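You operate a simulated robot arm through the tools that you are given. There is no shell and no other tool.

You are at the controls of a simulated robot arm. One attempt, no reset.

JOB
Clear the drier of cap No. 57, then wash cap No. 72 and seat it there.
Fine: No. 57 goes in the short white tray; dunk No. 72 clean in the pot and swing the lid shut after.

Only the result counts: the job must be done as asked and must still hold three seconds after the hand-in. Knocking over, shifting, dropping, spilling or breaking anything else fails it. A push-on lid holds only when it is set on centred and level and pressed home; a screw cap is set on level and turned clockwise until tight.

ROBOT AND FRAMES
A 6-joint arm with a two-finger gripper, fixed in place. Base frame: the origin is at the foot of the arm, x ahead of it, y to its left, z up. Readings come in mm, degrees, newtons and seconds.
With the tool pointing down near the work surface it reaches from about 400 to 840 mm from the base axis. Its first joint turns from -166.0 to 166.0 degrees. Payload 1.66 kg.
The tool frame sits at the grasp point between the pads (the TCP): z along the fingers, y along the line on which they close. The tips reach 16 mm beyond it. The gripper opens to 111 mm. The gripper's body begins 104 mm behind the TCP.
Orientation is that of the tool frame in the base frame, as a unit quaternion [x, y, z, w]. With the fingers straight down and closing along the base's y, the tool's x points along the base's -x, its y along +y and its z along -z.

CONTROLS
- The arm moves only by the tool send_rows. Its argument "moves" is a list of rows, each an object of numbers (a shift or turn left out is 0, a gripper value left out holds the last): "x", "y", "z": the shift along the base's x, y, z in mm; "rx", "ry", "rz": the turn, a rotation vector about the base's x, y, z in degrees; "jaw": the gripper command, from -1 (fully open) to 1 (shut), values between in proportion. In form: [{"x": .., "y": .., "z": .., "rx": .., "ry": .., "rz": .., "jaw": ..}, ...]. A call has 1 to 20 rows; each row shifts and turns the commanded pose from where the row before left it. A row lasts 0.2 s, in which the tool goes at most 50 mm and 8.6 degrees; a call with a longer step from one row to the next is refused whole, and so is a gripper value outside its range. Where a pose cannot be reached the arm comes as near as it can. A force on the tool above 40 N (or 10 N above the force at the start of the call, whichever is more), or a blocked arm, ends the call early, and 0.2 s more pass. The fingers move at their own pace and stop on an object; they squeeze with about 32 N. The grip force told is the motor's: it shows also when the fingers shut on nothing. Time passes only in rows, and 0.2 s behind the last, so rows that do not move let the fingers close. The reply holds the time, the measured pose of the TCP, the force on the tool along the base axes, the opening and the grip force, in the units named above and with some noise, with the torque about the TCP (base axes, N m) and any sound that the robot's microphone picked up.
- Cameras (640 x 400 px; columns grow to the right, rows downward): "scene" is fixed at [50.2, 500.4, 1615.1]; the picture's right is [-0.60, -0.80, 0.00], its down [-0.41, 0.31, -0.86] and it looks along [0.69, -0.52, -0.51] (base axes); focal length 334 px, centre (320, 200). "wrist" rides on the gripper at [70, 14, -143] in the tool frame; the picture's right is [-0.19, 0.98, 0.00], its down [-0.87, -0.17, -0.47] and it looks along [-0.46, -0.09, 0.88] (tool axes); focal length 230 px, centre (320, 200). There is no depth. A picture from a camera that has moved, and an enlarged one, comes with that camera's place and axes in the base frame and with its lens.
- get_image(camera): a new picture of that camera. The clock stands still meanwhile.
- slide_trunk(by): slides the trunk up (or, below 0, down) by that many mm; the arm rides with it, the base frame stays. It gives what a move gives, with no picture.
- inspect(camera, box): a new picture of the part [left, top, right, bottom] of that camera's present view, enlarged. The clock stands still meanwhile.
- finish_job(): hands the job in; it is judged then, once.

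Nothing tells you positions but the pictures and the camera data. Unless the task says otherwise, let go and move clear before handing in.

The tools are called after "Call:" as a command line: name --argument value ..., lists and objects as JSON in quotes. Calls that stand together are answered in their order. send_rows: Moves the arm, as the interface text tells. Its arguments: {"type":"object","properties":{"moves":{"type":"array","items":{"type":"object","properties":{"x":{"type":"number"},"y":{"type":"number"},"z":{"type":"number"},"rx":{"type":"number"},"ry":{"type":"number"},"rz":{"type":"number"},"jaw":{"type":"number"}}}}},"required":["moves"]} The other tools are called the same way: slide_trunk (by) slides the trunk up or down; get_image (camera) takes a picture; inspect (camera, box) takes an enlarged picture of a part of a camera's view; finish_job () hands the job in.

At the start:

```text
time_s: 0.0
tool_pos: [407.3, 174.1, 1437.8]
tool_rot: [0.001, 1.0, 0.0, 0.001]
wrist_force: [-0.6, 0.0, 0.4]
ft_torque: [-0.01, 0.01, 0.03]
gripper_width: 110.8
finger_force: 0.1
trunk travel left (down, up): [-350.0, 240.0]
```

scene: 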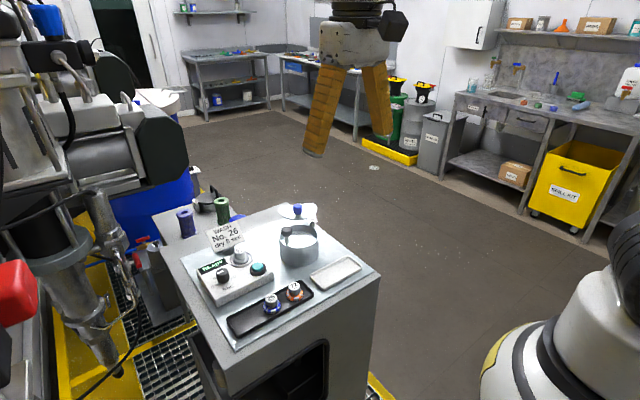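
wrist: 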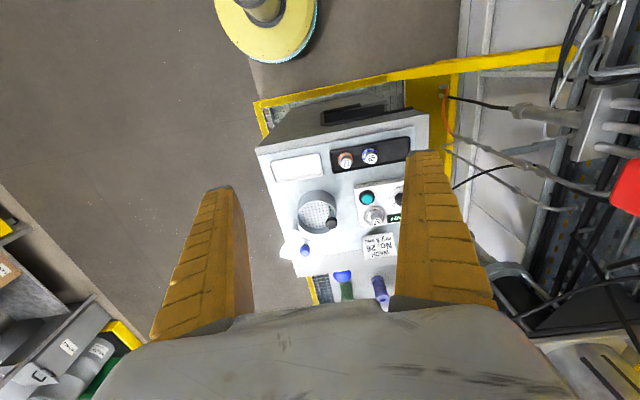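

I see a workstation with a pot, a drier box with knobs, a black tray with two caps and a short white tray. I'll look closer before moving.

Call:
inspect --camera "scene" --box '[170, 190, 390, 350]'

Call:
inspect --camera "wrist" --box '[240, 90, 460, 310]'

Call:
inspect --camera "scene" --box '[190, 220, 280, 285]'

Call:
inspect --camera "scene" --box '[220, 270, 320, 345]'

Call:
inspect --camera "scene" --box '[260, 195, 360, 270]'

```text
2.50 times, centred on (280, 270) of scene
camera zoom: at [50.2, 500.4, 1615.1], right [-0.6, -0.8, 0.0], down [-0.41, 0.31, -0.86], along [0.69, -0.52, -0.51], focal length 835 px, centre (420, 25)
```

zoom: 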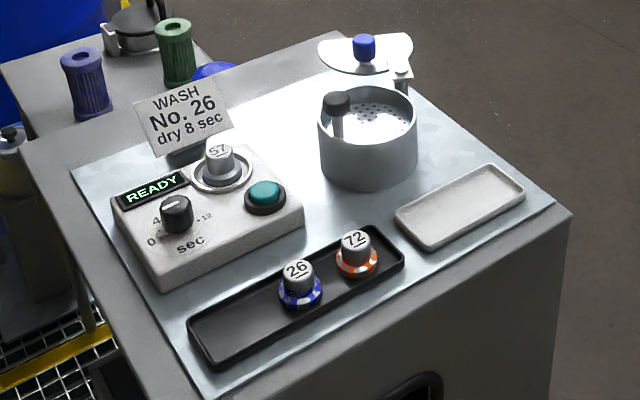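

```text
1.82 times, centred on (350, 200) of wrist
camera zoom: at [337.2, 187.6, 1581.2], right [0.19, 0.98, 0.0], down [0.87, -0.17, 0.47], along [0.46, -0.09, -0.88], focal length 418 px, centre (266, 200)
```

zoom: 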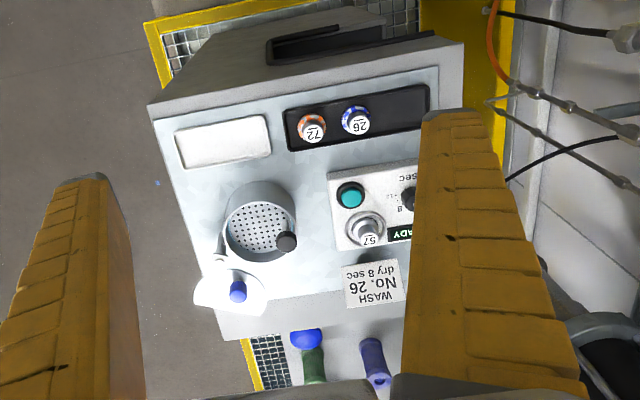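

```text
6.15 times, centred on (235, 252) of scene
camera zoom: at [50.2, 500.4, 1615.1], right [-0.6, -0.8, 0.0], down [-0.41, 0.31, -0.86], along [0.69, -0.52, -0.51], focal length 2055 px, centre (843, -123)
```

zoom: 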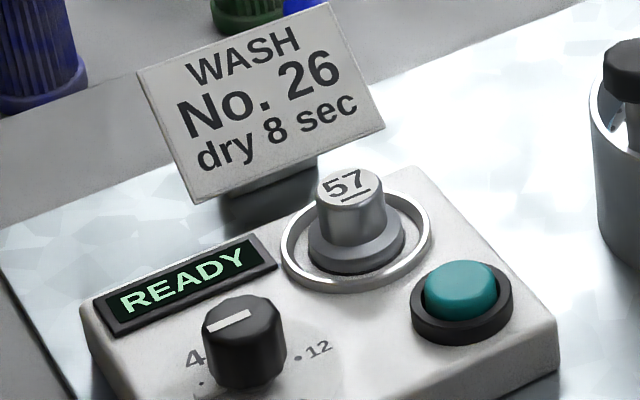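

```text
5.33 times, centred on (270, 308) of scene
camera zoom: at [50.2, 500.4, 1615.1], right [-0.6, -0.8, 0.0], down [-0.41, 0.31, -0.86], along [0.69, -0.52, -0.51], focal length 1781 px, centre (587, -373)
```

zoom: 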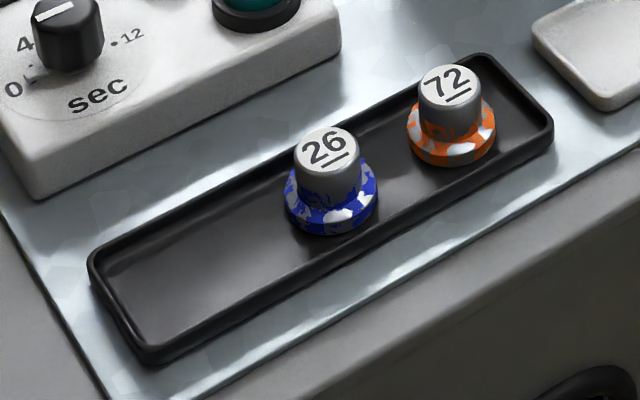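

```text
5.33 times, centred on (310, 232) of scene
camera zoom: at [50.2, 500.4, 1615.1], right [-0.6, -0.8, 0.0], down [-0.41, 0.31, -0.86], along [0.69, -0.52, -0.51], focal length 1781 px, centre (373, 27)
```

zoom: 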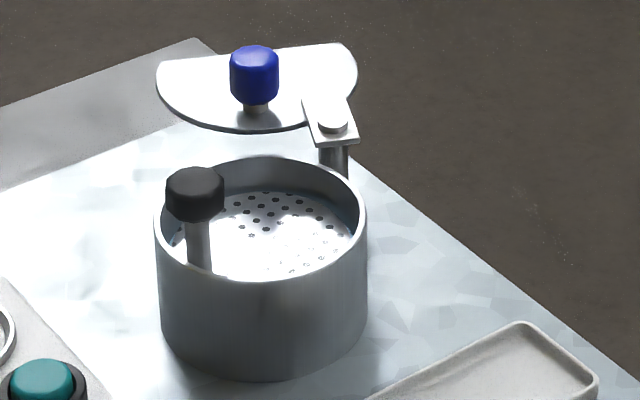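

I see two lidded caps in the black tray (No. 26, No. 72), No. 57 in the drier's ring, and the pot with its swing lid open. The sign by the drier says No. 26, but you asked for No. 72, so I follow your words. I'll move the wrist camera closer for better position fixes.

Call:
send_rows --moves '[{"x": 15, "z": -40}, {"x": 15, "z": -40}, {"x": 15, "z": -40}, {"x": 15, "z": -40}, {"x": 10, "z": -20}, {}]'

Call:
get_image --camera "wrist"

Call:
get_image --camera "scene"

```text
time_s: 1.4
tool_pos: [477.4, 173.2, 1255.9]
tool_rot: [0.0, 1.0, 0.0, 0.0]
wrist_force: [1.3, -0.4, -0.8]
ft_torque: [-0.01, -0.03, 0.04]
gripper_width: 111.0
finger_force: 0.0
trunk travel left (down, up): [-350.0, 240.0]
```

```text
taken
camera wrist: at [407.2, 186.3, 1398.5], right [0.19, 0.98, 0.0], down [0.87, -0.17, 0.47], along [0.46, -0.09, -0.88], focal length 230 px, centre (320, 200)
```

wrist: 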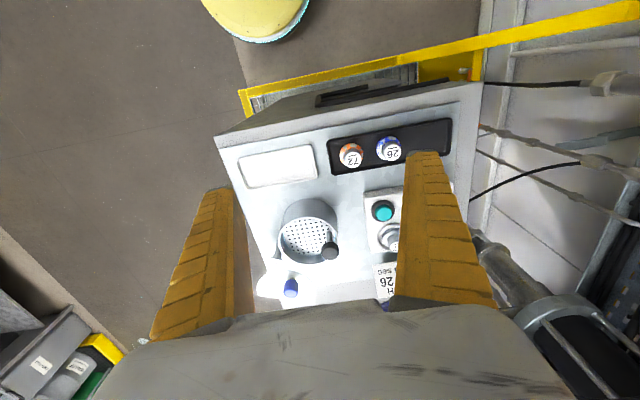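

```text
taken
```

scene: 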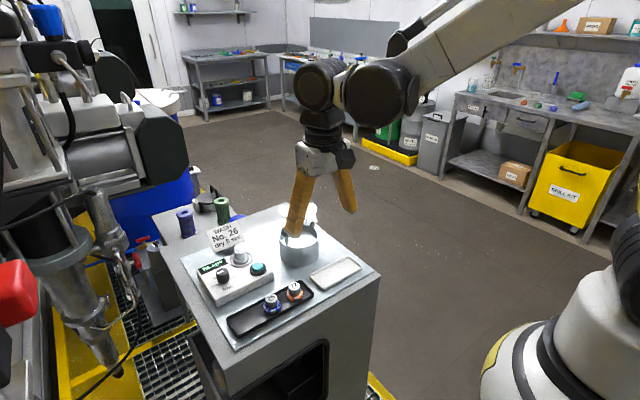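

I see the whole bench from nearer, but the baseline so far is too in-line for depth. I'll shift sideways to triangulate.

Call:
send_rows --moves '[{"y": 45}, {"y": 45}, {"y": 20}, {}, {}]'

Call:
inspect --camera "wrist" --box '[200, 100, 440, 300]'

Call:
get_image --camera "wrist"

Call:
send_rows --moves '[{"y": -45}, {"y": -45}, {"y": -45}, {"y": -45}, {"y": -30}, {}, {}]'

Call:
inspect --camera "wrist" --box '[200, 100, 440, 300]'

Call:
get_image --camera "wrist"

```text
time_s: 2.6
tool_pos: [477.8, 285.2, 1256.4]
tool_rot: [-0.001, 1.0, 0.0, 0.0]
wrist_force: [0.3, -0.2, -0.3]
ft_torque: [-0.01, -0.01, 0.02]
gripper_width: 111.0
finger_force: 0.1
trunk travel left (down, up): [-350.0, 240.0]
```

```text
2.00 times, centred on (320, 200) of wrist
camera zoom: at [407.7, 298.6, 1399.5], right [0.19, 0.98, 0.0], down [0.87, -0.17, 0.47], along [0.46, -0.09, -0.88], focal length 460 px, centre (320, 200)
```

zoom: 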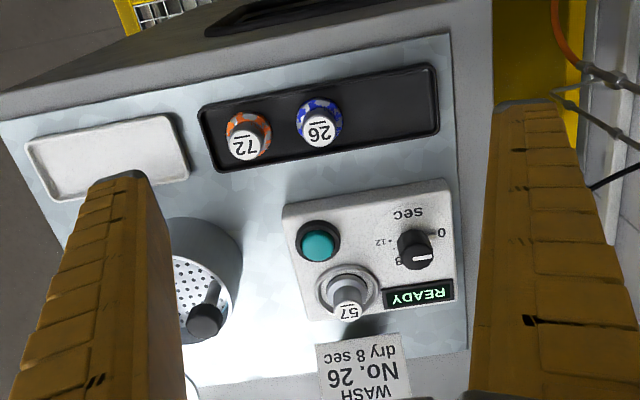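

```text
taken
camera wrist: at [407.7, 298.6, 1399.5], right [0.19, 0.98, 0.0], down [0.87, -0.17, 0.47], along [0.46, -0.09, -0.88], focal length 230 px, centre (320, 200)
```

wrist: 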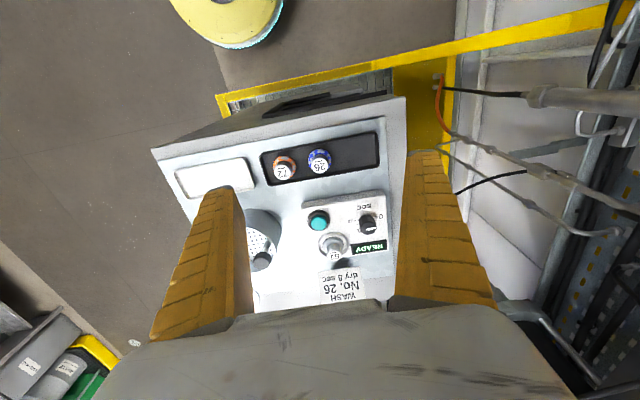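

```text
time_s: 4.2
tool_pos: [478.9, 74.4, 1257.2]
tool_rot: [-0.001, 1.0, 0.0, 0.0]
wrist_force: [0.0, 0.0, 0.0]
ft_torque: [-0.02, 0.01, 0.04]
gripper_width: 111.1
finger_force: 0.0
trunk travel left (down, up): [-350.0, 240.0]
```

```text
2.00 times, centred on (320, 200) of wrist
camera zoom: at [407.8, 86.6, 1400.2], right [0.19, 0.98, 0.0], down [0.87, -0.17, 0.47], along [0.46, -0.09, -0.88], focal length 460 px, centre (320, 200)
```

zoom: 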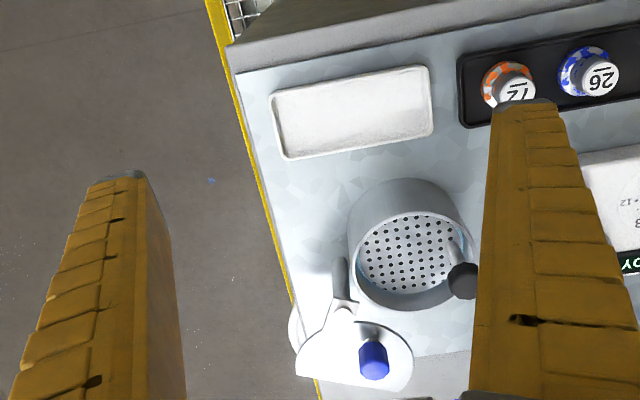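

```text
taken
camera wrist: at [407.8, 86.6, 1400.2], right [0.19, 0.98, 0.0], down [0.87, -0.17, 0.47], along [0.46, -0.09, -0.88], focal length 230 px, centre (320, 200)
```

wrist: 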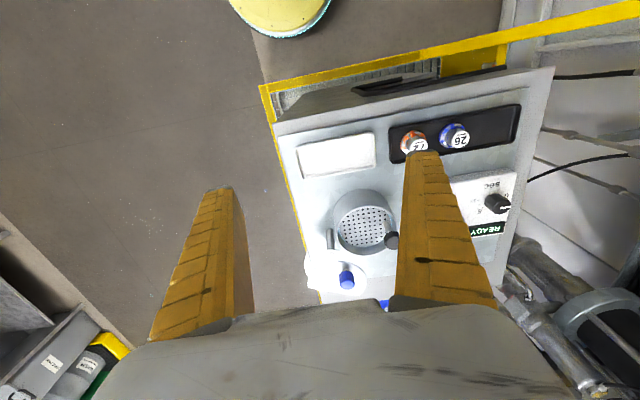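

I now have fixes: cap tops at about (527, 217, 1060) for 72 and (527, 274, 1060) for 26, 57 near (672, 272, 1098), and pot centre near (642, 120). I'll go above No. 57 for a close look.

Call:
send_rows --moves '[{"x": 32, "y": 33}, {"x": 32, "y": 33}, {"x": 32, "y": 33}, {"x": 32, "y": 33}, {"x": 32, "y": 33}, {"x": 32, "y": 33}, {"z": -30}, {"z": -30}, {}, {}]'

Call:
get_image --camera "wrist"

Call:
inspect --camera "wrist" --box '[240, 100, 400, 240]'

Call:
inspect --camera "scene" --box '[180, 180, 340, 320]'

```text
time_s: 6.4
tool_pos: [669.1, 272.7, 1197.6]
tool_rot: [0.001, 1.0, 0.0, 0.0]
wrist_force: [0.6, 0.0, -0.4]
ft_torque: [-0.01, 0.01, 0.01]
gripper_width: 110.7
finger_force: 0.0
trunk travel left (down, up): [-350.0, 240.0]
```

```text
taken
camera wrist: at [598.9, 286.7, 1340.7], right [0.19, 0.98, 0.0], down [0.87, -0.17, 0.47], along [0.46, -0.09, -0.88], focal length 230 px, centre (320, 200)
```

wrist: 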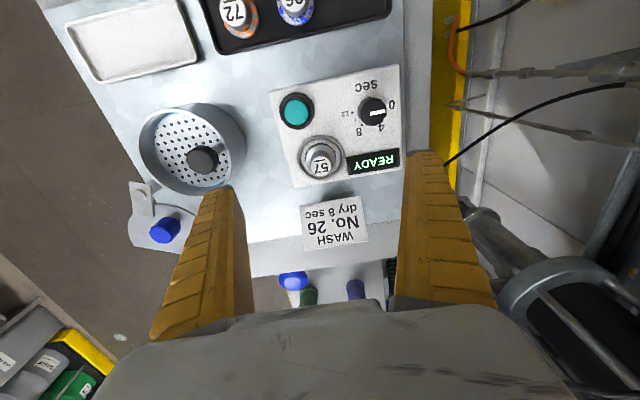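

```text
2.86 times, centred on (320, 170) of wrist
camera zoom: at [598.9, 286.7, 1340.7], right [0.19, 0.98, 0.0], down [0.87, -0.17, 0.47], along [0.46, -0.09, -0.88], focal length 657 px, centre (320, 286)
```

zoom: 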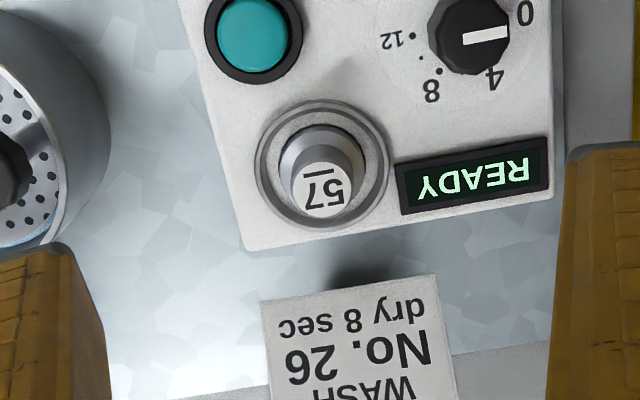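

```text
2.86 times, centred on (260, 250) of scene
camera zoom: at [50.2, 500.4, 1615.1], right [-0.6, -0.8, 0.0], down [-0.41, 0.31, -0.86], along [0.69, -0.52, -0.51], focal length 954 px, centre (491, 57)
```

zoom: 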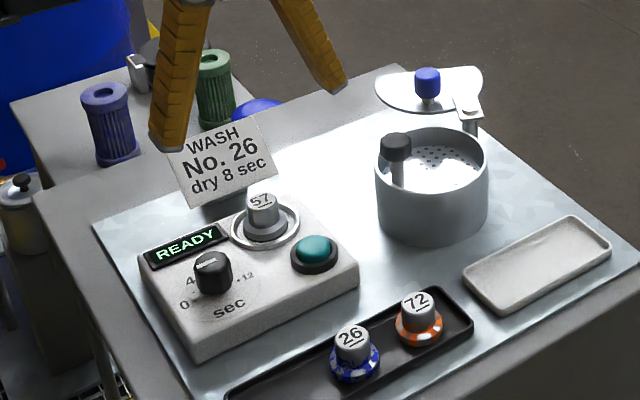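

No. 57's top refines to about (689, 270, 1081), with a knob about 25 mm across. I'll centre over it, narrow the jaw and descend part of the way, then check.

Call:
send_rows --moves '[{"x": 20, "y": -2.5, "jaw": 0.0}, {"z": -35}, {"z": -35}, {}, {}]'

Call:
get_image --camera "wrist"

Call:
inspect --camera "wrist" --box '[270, 150, 370, 230]'

Call:
inspect --camera "scene" --box '[200, 220, 280, 270]'

```text
time_s: 7.6
tool_pos: [689.2, 270.1, 1128.9]
tool_rot: [0.0, 1.0, -0.001, 0.0]
wrist_force: [-0.1, 0.2, -0.2]
ft_torque: [-0.01, 0.0, 0.0]
gripper_width: 57.9
finger_force: 1.0
trunk travel left (down, up): [-350.0, 240.0]
```

```text
taken
camera wrist: at [619.3, 283.5, 1271.3], right [0.19, 0.98, 0.0], down [0.87, -0.17, 0.47], along [0.46, -0.09, -0.88], focal length 230 px, centre (320, 200)
```

wrist: 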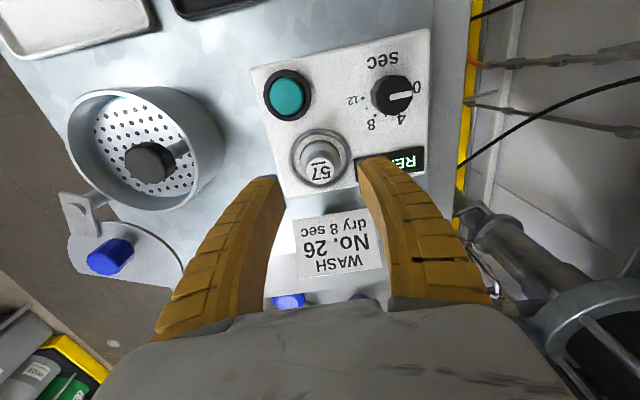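

```text
5.00 times, centred on (320, 190) of wrist
camera zoom: at [619.3, 283.5, 1271.3], right [0.19, 0.98, 0.0], down [0.87, -0.17, 0.47], along [0.46, -0.09, -0.88], focal length 1150 px, centre (320, 250)
```

zoom: 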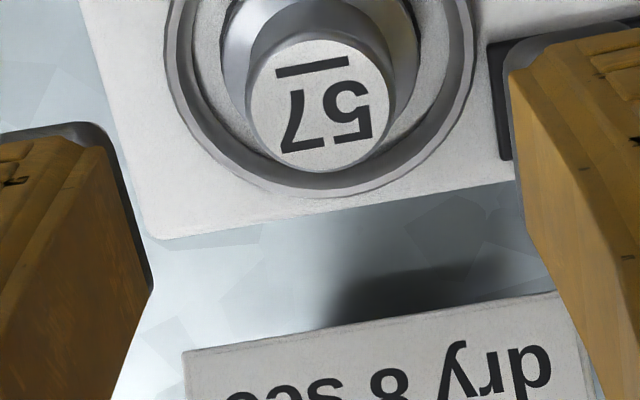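

```text
8.00 times, centred on (240, 245) of scene
camera zoom: at [50.2, 500.4, 1615.1], right [-0.6, -0.8, 0.0], down [-0.41, 0.31, -0.86], along [0.69, -0.52, -0.51], focal length 2672 px, centre (960, -160)
```

zoom: 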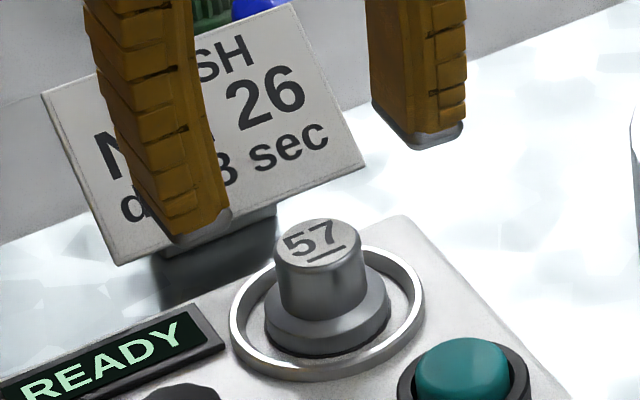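

The pads straddle No. 57 squarely, centred within about a millimetre. I'll descend to the knob, grip and lift straight up.

Call:
send_rows --moves '[{"z": -25}, {"z": -24}, {}, {"jaw": 1.0}, {}, {}]'

Call:
inspect --camera "scene" --box '[200, 220, 280, 270]'

```text
time_s: 9.0
tool_pos: [689.7, 269.7, 1080.3]
tool_rot: [0.0, 1.0, 0.0, 0.0]
wrist_force: [3.5, 0.7, 6.9]
ft_torque: [-0.01, -0.25, 0.01]
gripper_width: 20.5
finger_force: 32.1
trunk travel left (down, up): [-350.0, 240.0]
```

```text
8.00 times, centred on (240, 245) of scene
camera zoom: at [50.2, 500.4, 1615.1], right [-0.6, -0.8, 0.0], down [-0.41, 0.31, -0.86], along [0.69, -0.52, -0.51], focal length 2672 px, centre (960, -160)
```

zoom: 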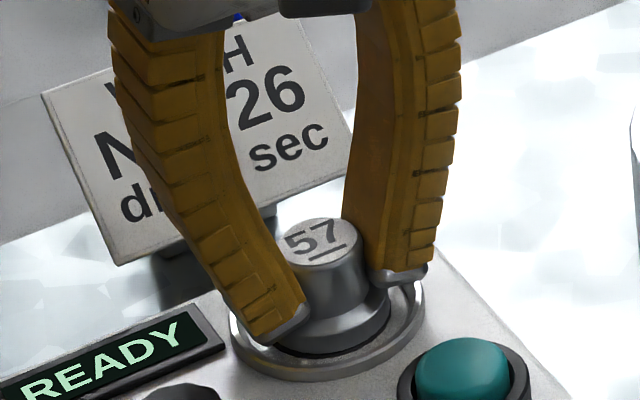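

The soft fingers are closed on No. 57's knob with 32 N. I'll lift it out and check that it comes along.

Call:
send_rows --moves '[{"z": 5}, {"z": 10}, {"z": 20}, {"z": 30}, {"z": 30}, {}]'

Call:
get_image --camera "scene"

Call:
get_image --camera "wrist"

Call:
inspect --camera "scene" --box '[180, 180, 300, 280]'

```text
time_s: 10.4
tool_pos: [689.1, 269.2, 1173.4]
tool_rot: [-0.001, 1.0, -0.001, -0.001]
wrist_force: [0.0, -0.6, -0.2]
ft_torque: [-0.04, 0.03, 0.03]
gripper_width: 0.1
finger_force: 28.6
trunk travel left (down, up): [-350.0, 240.0]
```

```text
taken
```

scene: 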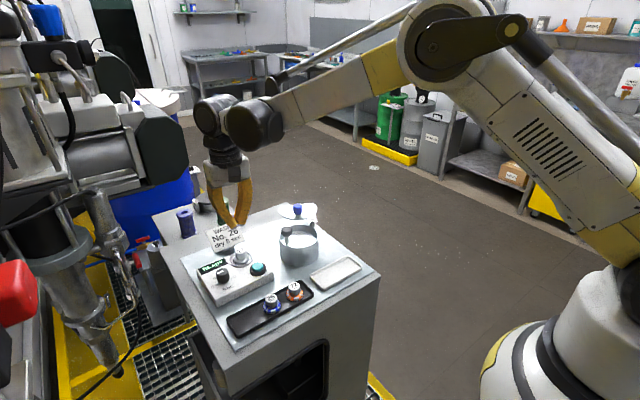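

```text
taken
camera wrist: at [619.2, 282.9, 1316.6], right [0.19, 0.98, 0.0], down [0.87, -0.17, 0.47], along [0.46, -0.09, -0.88], focal length 230 px, centre (320, 200)
```

wrist: 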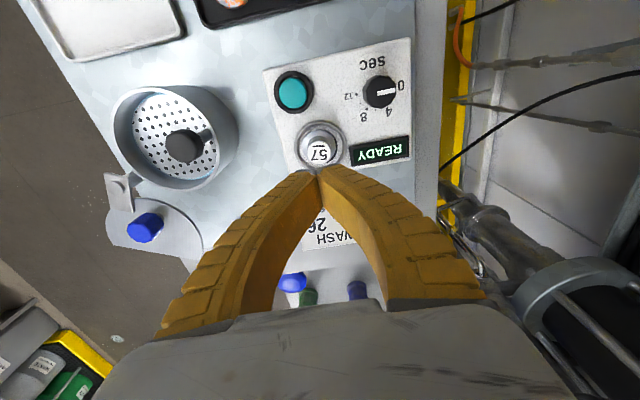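

```text
4.00 times, centred on (240, 230) of scene
camera zoom: at [50.2, 500.4, 1615.1], right [-0.6, -0.8, 0.0], down [-0.41, 0.31, -0.86], along [0.69, -0.52, -0.51], focal length 1336 px, centre (640, 80)
```

zoom: 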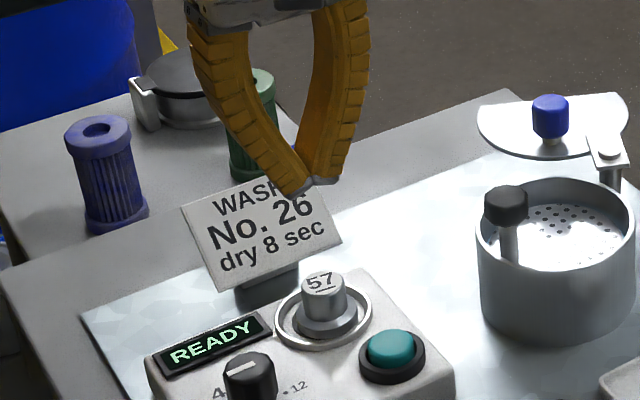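

No. 57 stayed in its seat; the fingers slipped off its knob. I'll look at the cap's shape and seat more closely before regripping.

Call:
inspect --camera "scene" --box '[225, 242, 257, 272]'

Call:
inspect --camera "scene" --box '[256, 276, 312, 320]'

Call:
inspect --camera "wrist" --box '[285, 110, 355, 180]'

```text
13.33 times, centred on (241, 257) of scene
camera zoom: at [50.2, 500.4, 1615.1], right [-0.6, -0.8, 0.0], down [-0.41, 0.31, -0.86], along [0.69, -0.52, -0.51], focal length 4453 px, centre (1373, -560)
```

zoom: 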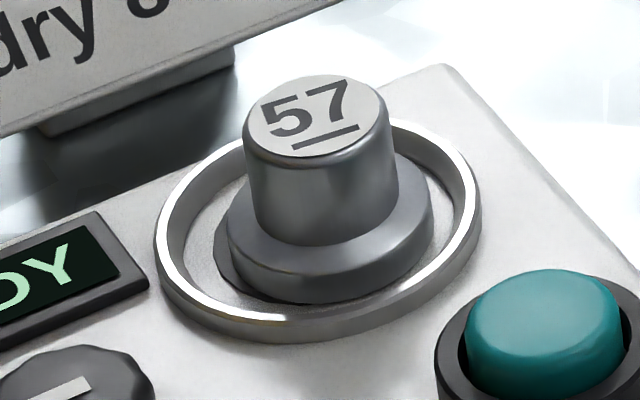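

```text
9.09 times, centred on (284, 298) of scene
camera zoom: at [50.2, 500.4, 1615.1], right [-0.6, -0.8, 0.0], down [-0.41, 0.31, -0.86], along [0.69, -0.52, -0.51], focal length 3036 px, centre (647, -691)
```

zoom: 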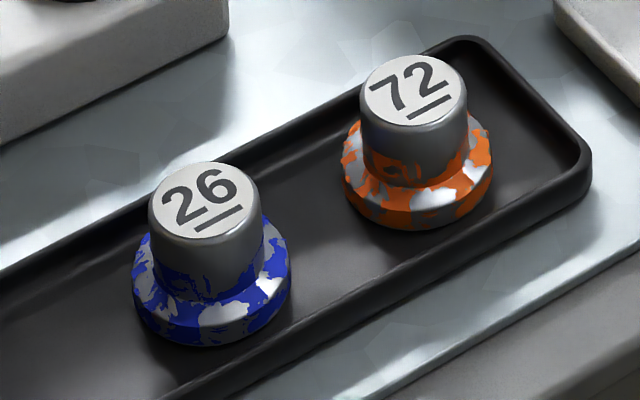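

```text
5.71 times, centred on (320, 145) of wrist
camera zoom: at [619.2, 282.9, 1316.6], right [0.19, 0.98, 0.0], down [0.87, -0.17, 0.47], along [0.46, -0.09, -0.88], focal length 1315 px, centre (320, 514)
```

zoom: 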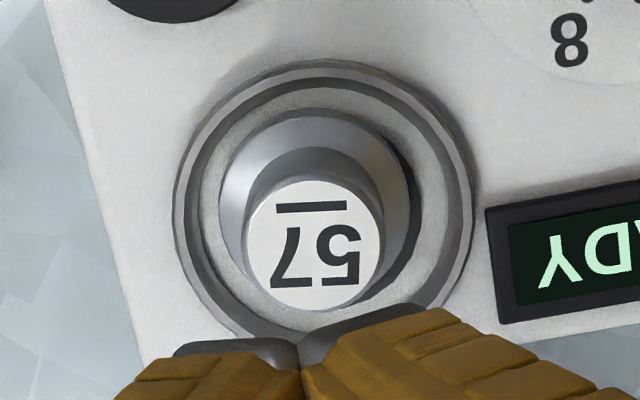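

The knob is a plain, nearly straight cylinder about 26 mm wide, so a 20.5 mm reading suggests I gripped it off-axis. I'll open and go to just above the cap, to compare pads and knob at nearly the same height.

Call:
send_rows --moves '[{"jaw": 0.2}, {"z": -34}, {"z": -34}, {}, {}]'

Call:
inspect --camera "wrist" --box '[250, 130, 390, 230]'

Call:
inspect --camera "scene" --box '[210, 225, 274, 275]'

```text
time_s: 11.6
tool_pos: [688.3, 268.8, 1105.4]
tool_rot: [0.0, 1.0, 0.0, -0.001]
wrist_force: [-0.2, -0.5, 0.1]
ft_torque: [-0.01, 0.02, 0.04]
gripper_width: 46.8
finger_force: 1.9
trunk travel left (down, up): [-350.0, 240.0]
```

```text
4.00 times, centred on (320, 180) of wrist
camera zoom: at [617.7, 282.6, 1248.1], right [0.19, 0.98, 0.0], down [0.87, -0.17, 0.47], along [0.46, -0.09, -0.88], focal length 920 px, centre (320, 280)
```

zoom: 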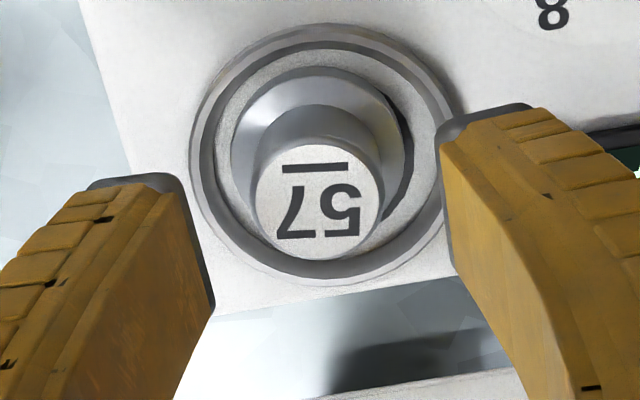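

```text
8.00 times, centred on (242, 250) of scene
camera zoom: at [50.2, 500.4, 1615.1], right [-0.6, -0.8, 0.0], down [-0.41, 0.31, -0.86], along [0.69, -0.52, -0.51], focal length 2672 px, centre (944, -200)
```

zoom: 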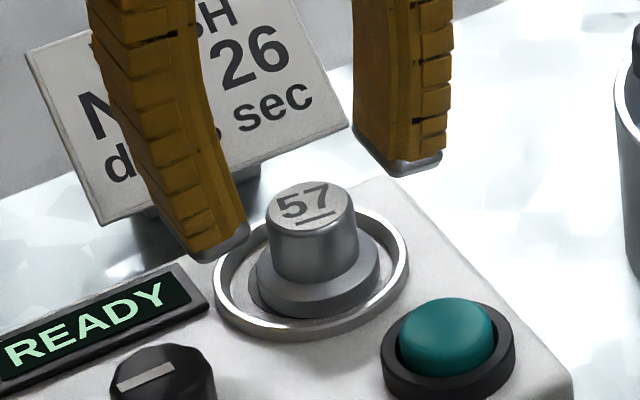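

The pads straddle the knob properly here, only a few mm of offset. I'll regrip slightly deeper and lift in small steps, watching width and force.

Call:
send_rows --moves '[{"x": -1, "y": 0.5, "z": -15}, {"z": -12}, {}]'

Call:
send_rows --moves '[{"jaw": 0.45}, {"jaw": 0.5}, {}]'

Call:
inspect --camera "wrist" --box '[250, 130, 390, 230]'

```text
time_s: 12.4
tool_pos: [687.6, 270.3, 1077.5]
tool_rot: [0.0, 1.0, 0.0, -0.001]
wrist_force: [0.4, -0.4, -0.2]
ft_torque: [-0.01, 0.03, 0.0]
gripper_width: 46.7
finger_force: 1.5
trunk travel left (down, up): [-350.0, 240.0]
```

```text
time_s: 13.2
tool_pos: [688.0, 270.2, 1078.9]
tool_rot: [0.0, 1.0, 0.0, 0.0]
wrist_force: [-0.6, 0.0, -0.4]
ft_torque: [-0.02, 0.0, -0.03]
gripper_width: 30.7
finger_force: 2.3
trunk travel left (down, up): [-350.0, 240.0]
```

```text
4.00 times, centred on (320, 180) of wrist
camera zoom: at [617.1, 283.7, 1221.2], right [0.19, 0.98, 0.0], down [0.87, -0.17, 0.47], along [0.46, -0.09, -0.88], focal length 920 px, centre (320, 280)
```

zoom: 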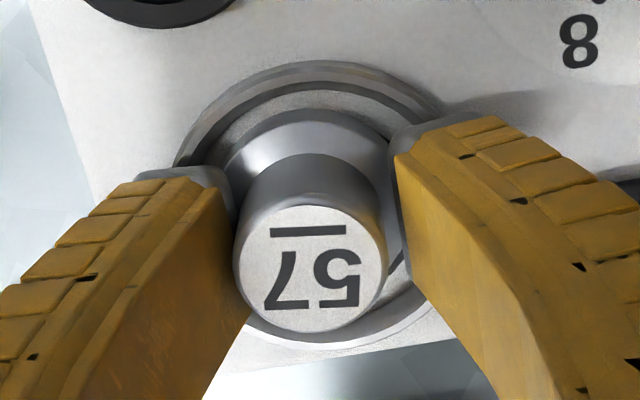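

The pads are around the knob, which sits slightly toward the -y pad. I'll nudge 1.5 mm and close fully.

Call:
send_rows --moves '[{"y": -1.5}, {"jaw": 1.0}, {}, {}]'

Call:
inspect --camera "wrist" --box '[250, 130, 390, 230]'

Call:
inspect --camera "scene" --box '[210, 225, 274, 275]'

```text
time_s: 14.2
tool_pos: [686.8, 268.8, 1079.8]
tool_rot: [0.0, 1.0, 0.001, 0.0]
wrist_force: [-0.4, -0.3, 0.3]
ft_torque: [0.01, 0.02, 0.0]
gripper_width: 21.8
finger_force: 32.3
trunk travel left (down, up): [-350.0, 240.0]
```

```text
4.00 times, centred on (320, 180) of wrist
camera zoom: at [617.5, 282.4, 1222.0], right [0.19, 0.98, 0.0], down [0.87, -0.17, 0.47], along [0.46, -0.09, -0.88], focal length 920 px, centre (320, 280)
```

zoom: 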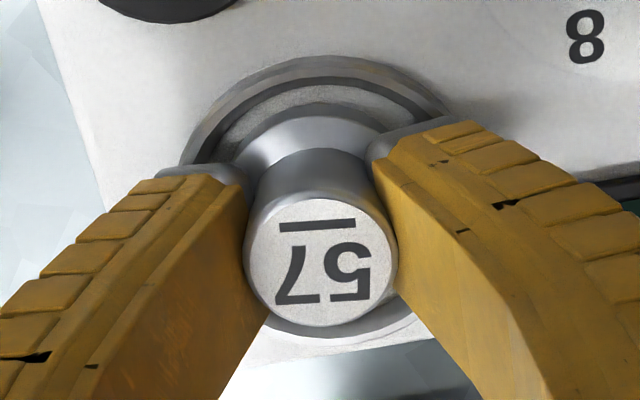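

```text
8.00 times, centred on (242, 250) of scene
camera zoom: at [50.2, 500.4, 1615.1], right [-0.6, -0.8, 0.0], down [-0.41, 0.31, -0.86], along [0.69, -0.52, -0.51], focal length 2672 px, centre (944, -200)
```

zoom: 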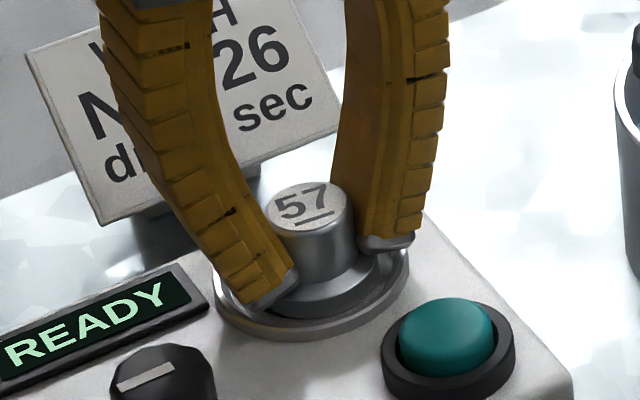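

Both pads are now evenly on the knob at 32 N with no side load. I'll lift in small steps.

Call:
send_rows --moves '[{"z": 2}, {"z": 2}, {}]'

Call:
send_rows --moves '[{"z": 2}, {"z": 2}, {}]'

Call:
inspect --camera "scene" --box '[210, 225, 274, 275]'

```text
time_s: 15.0
tool_pos: [688.4, 268.9, 1083.3]
tool_rot: [0.0, 1.0, 0.0, 0.0]
wrist_force: [0.2, 0.4, -0.6]
ft_torque: [0.01, 0.0, -0.01]
gripper_width: 21.6
finger_force: 31.8
trunk travel left (down, up): [-350.0, 240.0]
```

```text
time_s: 15.8
tool_pos: [688.3, 269.6, 1086.8]
tool_rot: [0.0, 1.0, -0.001, 0.0]
wrist_force: [-0.8, -0.6, -0.4]
ft_torque: [0.03, 0.01, 0.0]
gripper_width: 21.3
finger_force: 32.4
trunk travel left (down, up): [-350.0, 240.0]
```

```text
8.00 times, centred on (242, 250) of scene
camera zoom: at [50.2, 500.4, 1615.1], right [-0.6, -0.8, 0.0], down [-0.41, 0.31, -0.86], along [0.69, -0.52, -0.51], focal length 2672 px, centre (944, -200)
```

zoom: 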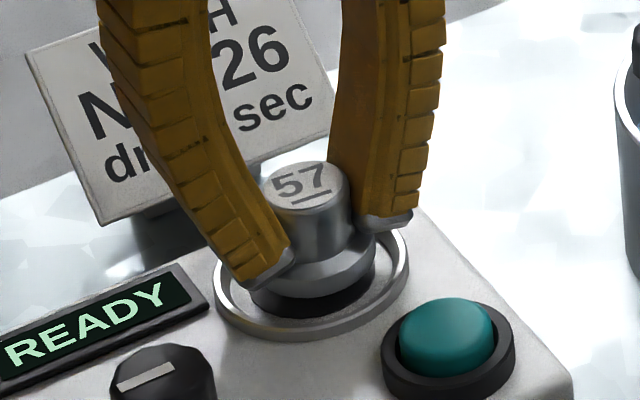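

It is coming along. I'll raise it gently to a clear height.

Call:
send_rows --moves '[{"z": 3}, {"z": 4}, {"z": 4}, {"z": 4}, {"z": 3}, {"z": 2}, {}]'

Call:
inspect --camera "scene" --box '[210, 225, 274, 275]'

Call:
inspect --camera "wrist" --box '[250, 130, 390, 230]'

```text
time_s: 17.4
tool_pos: [688.1, 269.8, 1106.0]
tool_rot: [0.001, 1.0, 0.0, -0.001]
wrist_force: [0.6, -0.3, -1.7]
ft_torque: [-0.03, 0.01, 0.01]
gripper_width: 20.7
finger_force: 32.5
trunk travel left (down, up): [-350.0, 240.0]
```

```text
8.00 times, centred on (242, 250) of scene
camera zoom: at [50.2, 500.4, 1615.1], right [-0.6, -0.8, 0.0], down [-0.41, 0.31, -0.86], along [0.69, -0.52, -0.51], focal length 2672 px, centre (944, -200)
```

zoom: 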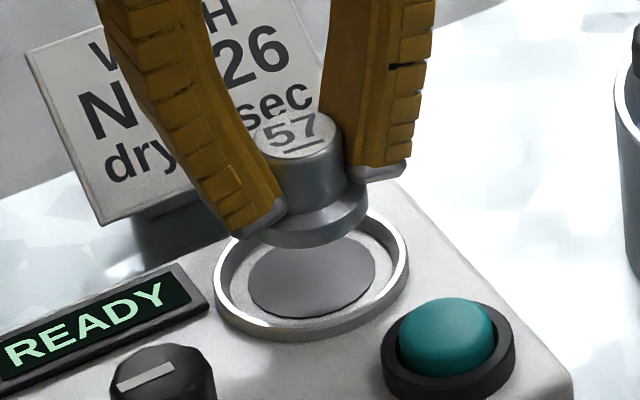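

```text
4.00 times, centred on (320, 180) of wrist
camera zoom: at [617.7, 282.4, 1250.3], right [0.19, 0.98, 0.0], down [0.87, -0.17, 0.47], along [0.46, -0.09, -0.88], focal length 920 px, centre (320, 280)
```

zoom: 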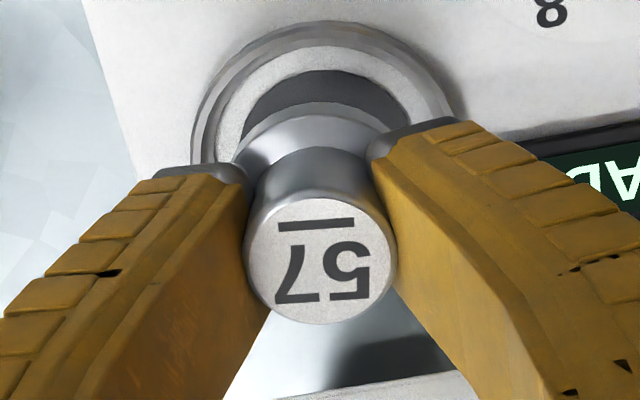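

No. 57 is fully out of the seat. I'll rise clear of everything and carry it over the white tray.

Call:
send_rows --moves '[{"z": 10}, {"z": 20}, {"z": 20}, {"x": -10, "y": -10, "z": 10}, {"x": -22, "y": -24}, {"x": -27, "y": -30}, {"x": -27, "y": -30}, {"x": -27, "y": -30}, {"x": -25, "y": -28}, {"x": -17, "y": -18}, {"x": -8, "y": -9}, {"z": -10}, {"z": -20}, {"z": -15}, {}]'

Call:
get_image --camera "wrist"

Call:
inspect --camera "scene" --box '[270, 210, 400, 310]'

```text
time_s: 20.6
tool_pos: [525.0, 89.5, 1121.6]
tool_rot: [0.0, 1.0, -0.001, 0.001]
wrist_force: [-0.2, 0.5, -0.3]
ft_torque: [0.0, 0.01, 0.0]
gripper_width: 20.0
finger_force: 32.2
trunk travel left (down, up): [-350.0, 240.0]
```

```text
taken
camera wrist: at [454.5, 103.2, 1265.0], right [0.19, 0.98, 0.0], down [0.87, -0.17, 0.47], along [0.46, -0.09, -0.88], focal length 230 px, centre (320, 200)
```

wrist: 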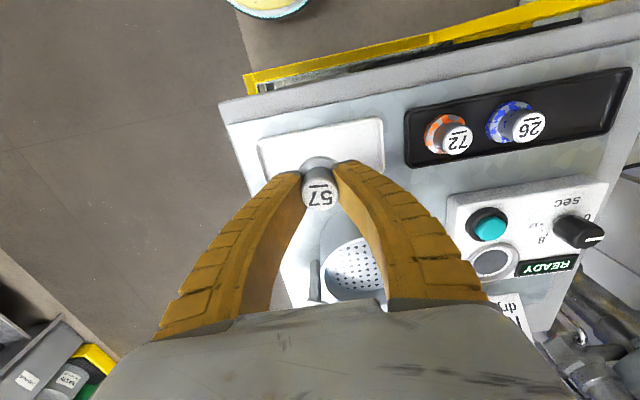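

```text
4.00 times, centred on (335, 260) of scene
camera zoom: at [50.2, 500.4, 1615.1], right [-0.6, -0.8, 0.0], down [-0.41, 0.31, -0.86], along [0.69, -0.52, -0.51], focal length 1336 px, centre (260, -40)
```

zoom: 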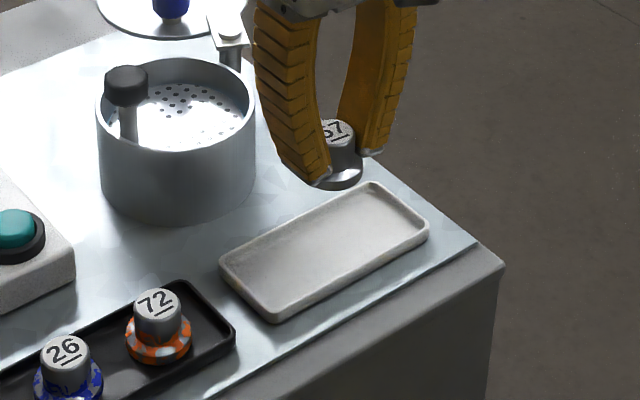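

No. 57 hangs level over the white tray, whose centre I take as (526, 92.5). I'll lower it gently onto the tray floor.

Call:
send_rows --moves '[{"x": 1, "y": 3, "z": -15}, {"z": -20}, {"z": -10}, {"z": -5}, {"z": -3}, {}]'

Call:
inspect --camera "scene" --box '[300, 220, 390, 300]'

Call:
inspect --camera "wrist" --box '[230, 100, 410, 240]'

```text
time_s: 22.0
tool_pos: [525.2, 91.6, 1067.5]
tool_rot: [0.0, 1.0, 0.0, 0.0]
wrist_force: [0.0, -0.3, -2.0]
ft_torque: [-0.02, -0.01, -0.03]
gripper_width: 19.4
finger_force: 31.9
trunk travel left (down, up): [-350.0, 240.0]
```

```text
5.00 times, centred on (345, 260) of scene
camera zoom: at [50.2, 500.4, 1615.1], right [-0.6, -0.8, 0.0], down [-0.41, 0.31, -0.86], along [0.69, -0.52, -0.51], focal length 1670 px, centre (195, -100)
```

zoom: 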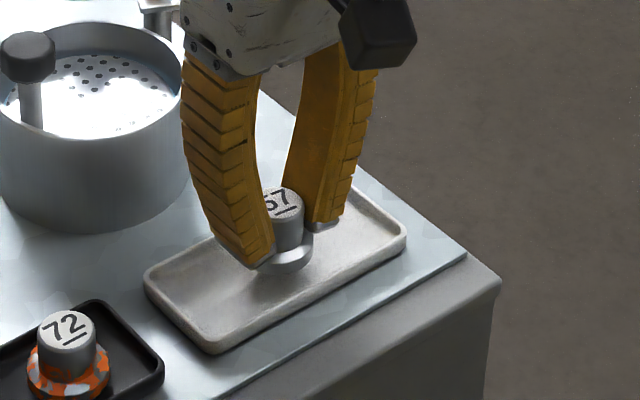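

```text
2.86 times, centred on (320, 170) of wrist
camera zoom: at [455.2, 106.3, 1212.0], right [0.19, 0.98, 0.0], down [0.87, -0.17, 0.47], along [0.46, -0.09, -0.88], focal length 657 px, centre (320, 286)
```

zoom: 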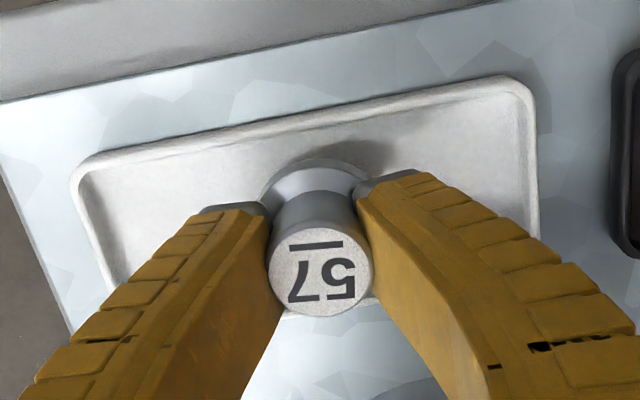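

It is centred over the tray with a small gap left. I'll lower in fine steps until contact.

Call:
send_rows --moves '[{"z": -2}, {"z": -2}, {"z": -2}, {}]'

Call:
send_rows --moves '[{"z": -1}, {"z": -1}, {}]'

Call:
inspect --camera "scene" --box '[310, 240, 370, 285]'

```text
time_s: 23.0
tool_pos: [526.8, 92.1, 1063.5]
tool_rot: [0.0, 1.0, 0.0, 0.0]
wrist_force: [0.0, 0.3, -0.9]
ft_torque: [0.01, 0.01, -0.01]
gripper_width: 19.1
finger_force: 32.0
trunk travel left (down, up): [-350.0, 240.0]
```

```text
time_s: 23.8
tool_pos: [527.4, 92.6, 1061.4]
tool_rot: [0.0, 1.0, 0.0, 0.0]
wrist_force: [-0.4, 0.3, -1.6]
ft_torque: [-0.04, 0.0, 0.01]
gripper_width: 19.0
finger_force: 32.3
trunk travel left (down, up): [-350.0, 240.0]
```

```text
8.89 times, centred on (340, 262) of scene
camera zoom: at [50.2, 500.4, 1615.1], right [-0.6, -0.8, 0.0], down [-0.41, 0.31, -0.86], along [0.69, -0.52, -0.51], focal length 2968 px, centre (142, -356)
```

zoom: 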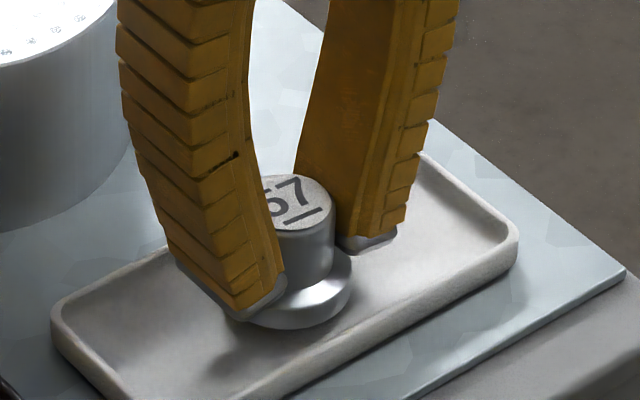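

There's still a slight gap under the flange. I'll continue down in 1 mm steps.

Call:
send_rows --moves '[{"z": -1}, {"z": -1}, {}]'

Call:
send_rows --moves '[{"z": -1}, {"z": -1}, {}]'

Call:
inspect --camera "scene" --box '[310, 240, 370, 285]'

```text
time_s: 24.6
tool_pos: [525.4, 92.3, 1059.2]
tool_rot: [0.0, 1.0, 0.001, -0.001]
wrist_force: [0.1, 0.6, -1.6]
ft_torque: [0.0, -0.01, -0.01]
gripper_width: 18.7
finger_force: 31.8
trunk travel left (down, up): [-350.0, 240.0]
```

```text
time_s: 25.4
tool_pos: [527.4, 93.6, 1057.3]
tool_rot: [-0.001, 1.0, 0.001, 0.0]
wrist_force: [-0.1, -0.1, -0.9]
ft_torque: [0.0, -0.01, 0.01]
gripper_width: 18.6
finger_force: 31.7
trunk travel left (down, up): [-350.0, 240.0]
```

```text
8.89 times, centred on (340, 262) of scene
camera zoom: at [50.2, 500.4, 1615.1], right [-0.6, -0.8, 0.0], down [-0.41, 0.31, -0.86], along [0.69, -0.52, -0.51], focal length 2968 px, centre (142, -356)
```

zoom: 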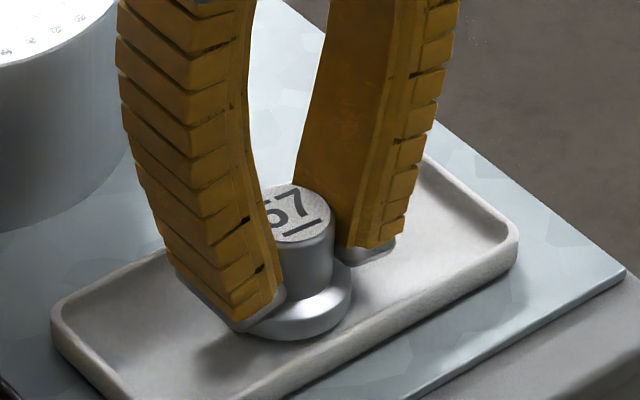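

No contact yet. I'll keep lowering in 1 mm steps.

Call:
send_rows --moves '[{"z": -1}, {"z": -1}, {}]'

Call:
send_rows --moves '[{"z": -1}, {"z": -1}, {}]'

Call:
inspect --camera "scene" --box '[310, 240, 370, 285]'

```text
time_s: 26.2
tool_pos: [525.1, 93.7, 1056.6]
tool_rot: [0.0, 1.0, 0.001, 0.0]
wrist_force: [0.8, 0.6, 10.4]
ft_torque: [-0.06, -0.2, -0.01]
gripper_width: 19.1
finger_force: 32.5
trunk travel left (down, up): [-350.0, 240.0]
```

```text
time_s: 27.0
tool_pos: [526.0, 92.4, 1053.0]
tool_rot: [0.001, 1.0, 0.0, 0.001]
wrist_force: [2.8, 2.6, 21.5]
ft_torque: [0.07, 0.03, -0.05]
gripper_width: 20.6
finger_force: 31.9
trunk travel left (down, up): [-350.0, 240.0]
```

```text
8.89 times, centred on (340, 262) of scene
camera zoom: at [50.2, 500.4, 1615.1], right [-0.6, -0.8, 0.0], down [-0.41, 0.31, -0.86], along [0.69, -0.52, -0.51], focal length 2968 px, centre (142, -356)
```

zoom: 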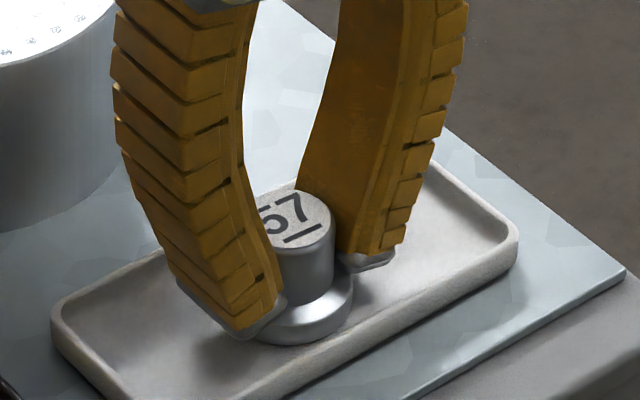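

Contact is clear (21 N up): No. 57 stands on the tray floor. I'll ease the load, open evenly and back straight up.

Call:
send_rows --moves '[{"z": 2}, {"jaw": 0.6}, {"jaw": 0.4}, {"jaw": 0.2}, {}, {"z": 15}, {"z": 30}, {"z": 30}, {"z": 20}, {}]'

Call:
get_image --camera "wrist"

Call:
inspect --camera "scene" --box '[210, 190, 390, 330]'

```text
time_s: 29.2
tool_pos: [526.8, 91.5, 1149.5]
tool_rot: [0.0, 1.0, 0.0, 0.0]
wrist_force: [-0.2, -0.1, -0.8]
ft_torque: [-0.01, 0.0, -0.01]
gripper_width: 46.6
finger_force: 1.5
trunk travel left (down, up): [-350.0, 240.0]
```

```text
taken
camera wrist: at [456.8, 106.3, 1293.2], right [0.19, 0.98, 0.0], down [0.87, -0.17, 0.47], along [0.46, -0.09, -0.88], focal length 230 px, centre (320, 200)
```

wrist: 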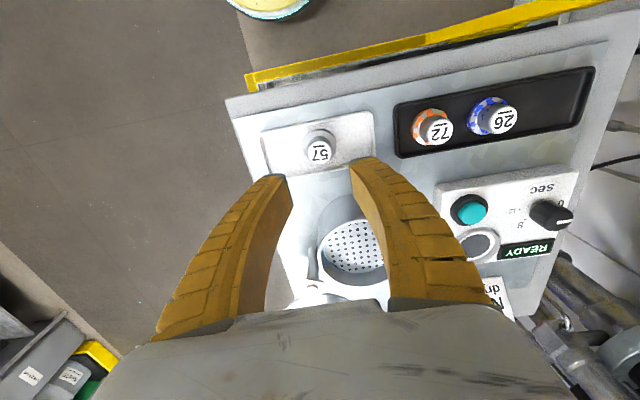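

```text
2.86 times, centred on (300, 260) of scene
camera zoom: at [50.2, 500.4, 1615.1], right [-0.6, -0.8, 0.0], down [-0.41, 0.31, -0.86], along [0.69, -0.52, -0.51], focal length 954 px, centre (377, 29)
```

zoom: 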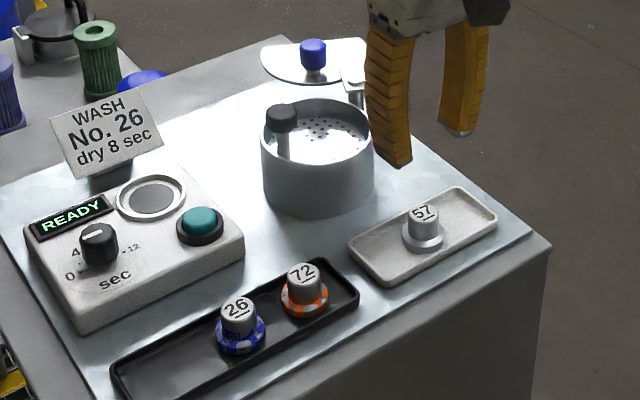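

No. 57 stands upright in the white tray and the drier seat is empty. Next I'll look down into the pot to understand how the dunking works.

Call:
send_rows --moves '[{"z": 40}, {"z": 35, "x": 10}, {"x": 35, "y": 10}, {"x": 40, "y": 10}, {"x": 30, "y": 10}, {}, {}]'

Call:
get_image --camera "wrist"

Call:
inspect --camera "wrist" --box '[250, 100, 390, 200]'

Call:
inspect --camera "scene" --box '[270, 195, 340, 270]'

```text
time_s: 30.8
tool_pos: [644.3, 122.1, 1225.2]
tool_rot: [0.0, 1.0, 0.0, -0.001]
wrist_force: [0.0, 0.1, -0.9]
ft_torque: [0.01, 0.05, -0.01]
gripper_width: 46.7
finger_force: 0.8
trunk travel left (down, up): [-350.0, 240.0]
```

```text
taken
camera wrist: at [573.9, 136.0, 1368.1], right [0.19, 0.98, 0.0], down [0.87, -0.17, 0.47], along [0.46, -0.09, -0.88], focal length 230 px, centre (320, 200)
```

wrist: 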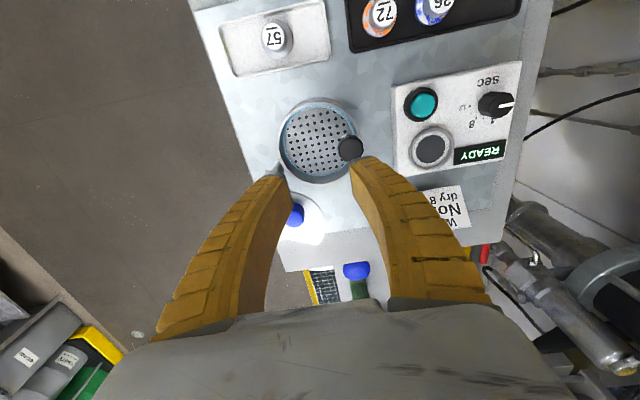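

```text
4.00 times, centred on (320, 150) of wrist
camera zoom: at [573.9, 136.0, 1368.1], right [0.19, 0.98, 0.0], down [0.87, -0.17, 0.47], along [0.46, -0.09, -0.88], focal length 920 px, centre (320, 400)
```

zoom: 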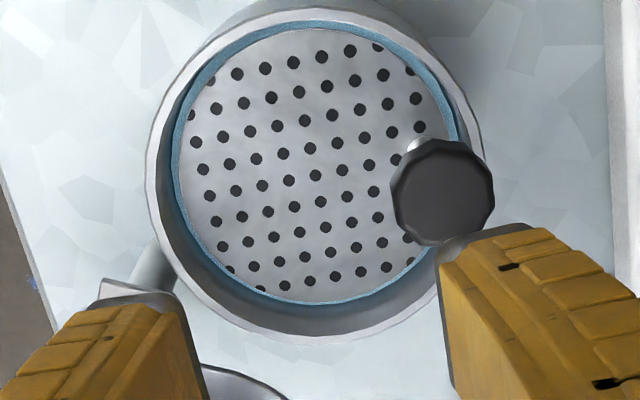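

```text
5.33 times, centred on (305, 232) of scene
camera zoom: at [50.2, 500.4, 1615.1], right [-0.6, -0.8, 0.0], down [-0.41, 0.31, -0.86], along [0.69, -0.52, -0.51], focal length 1781 px, centre (400, 27)
```

zoom: 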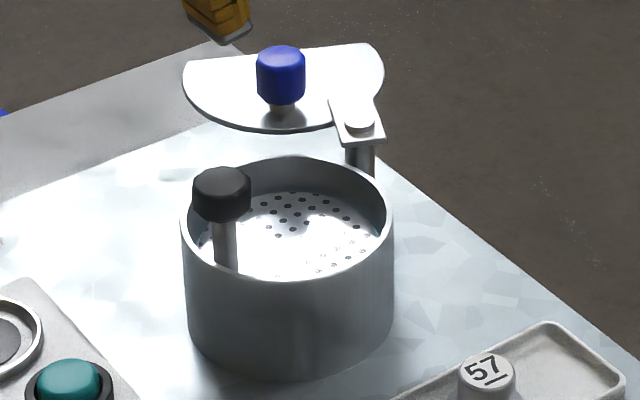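

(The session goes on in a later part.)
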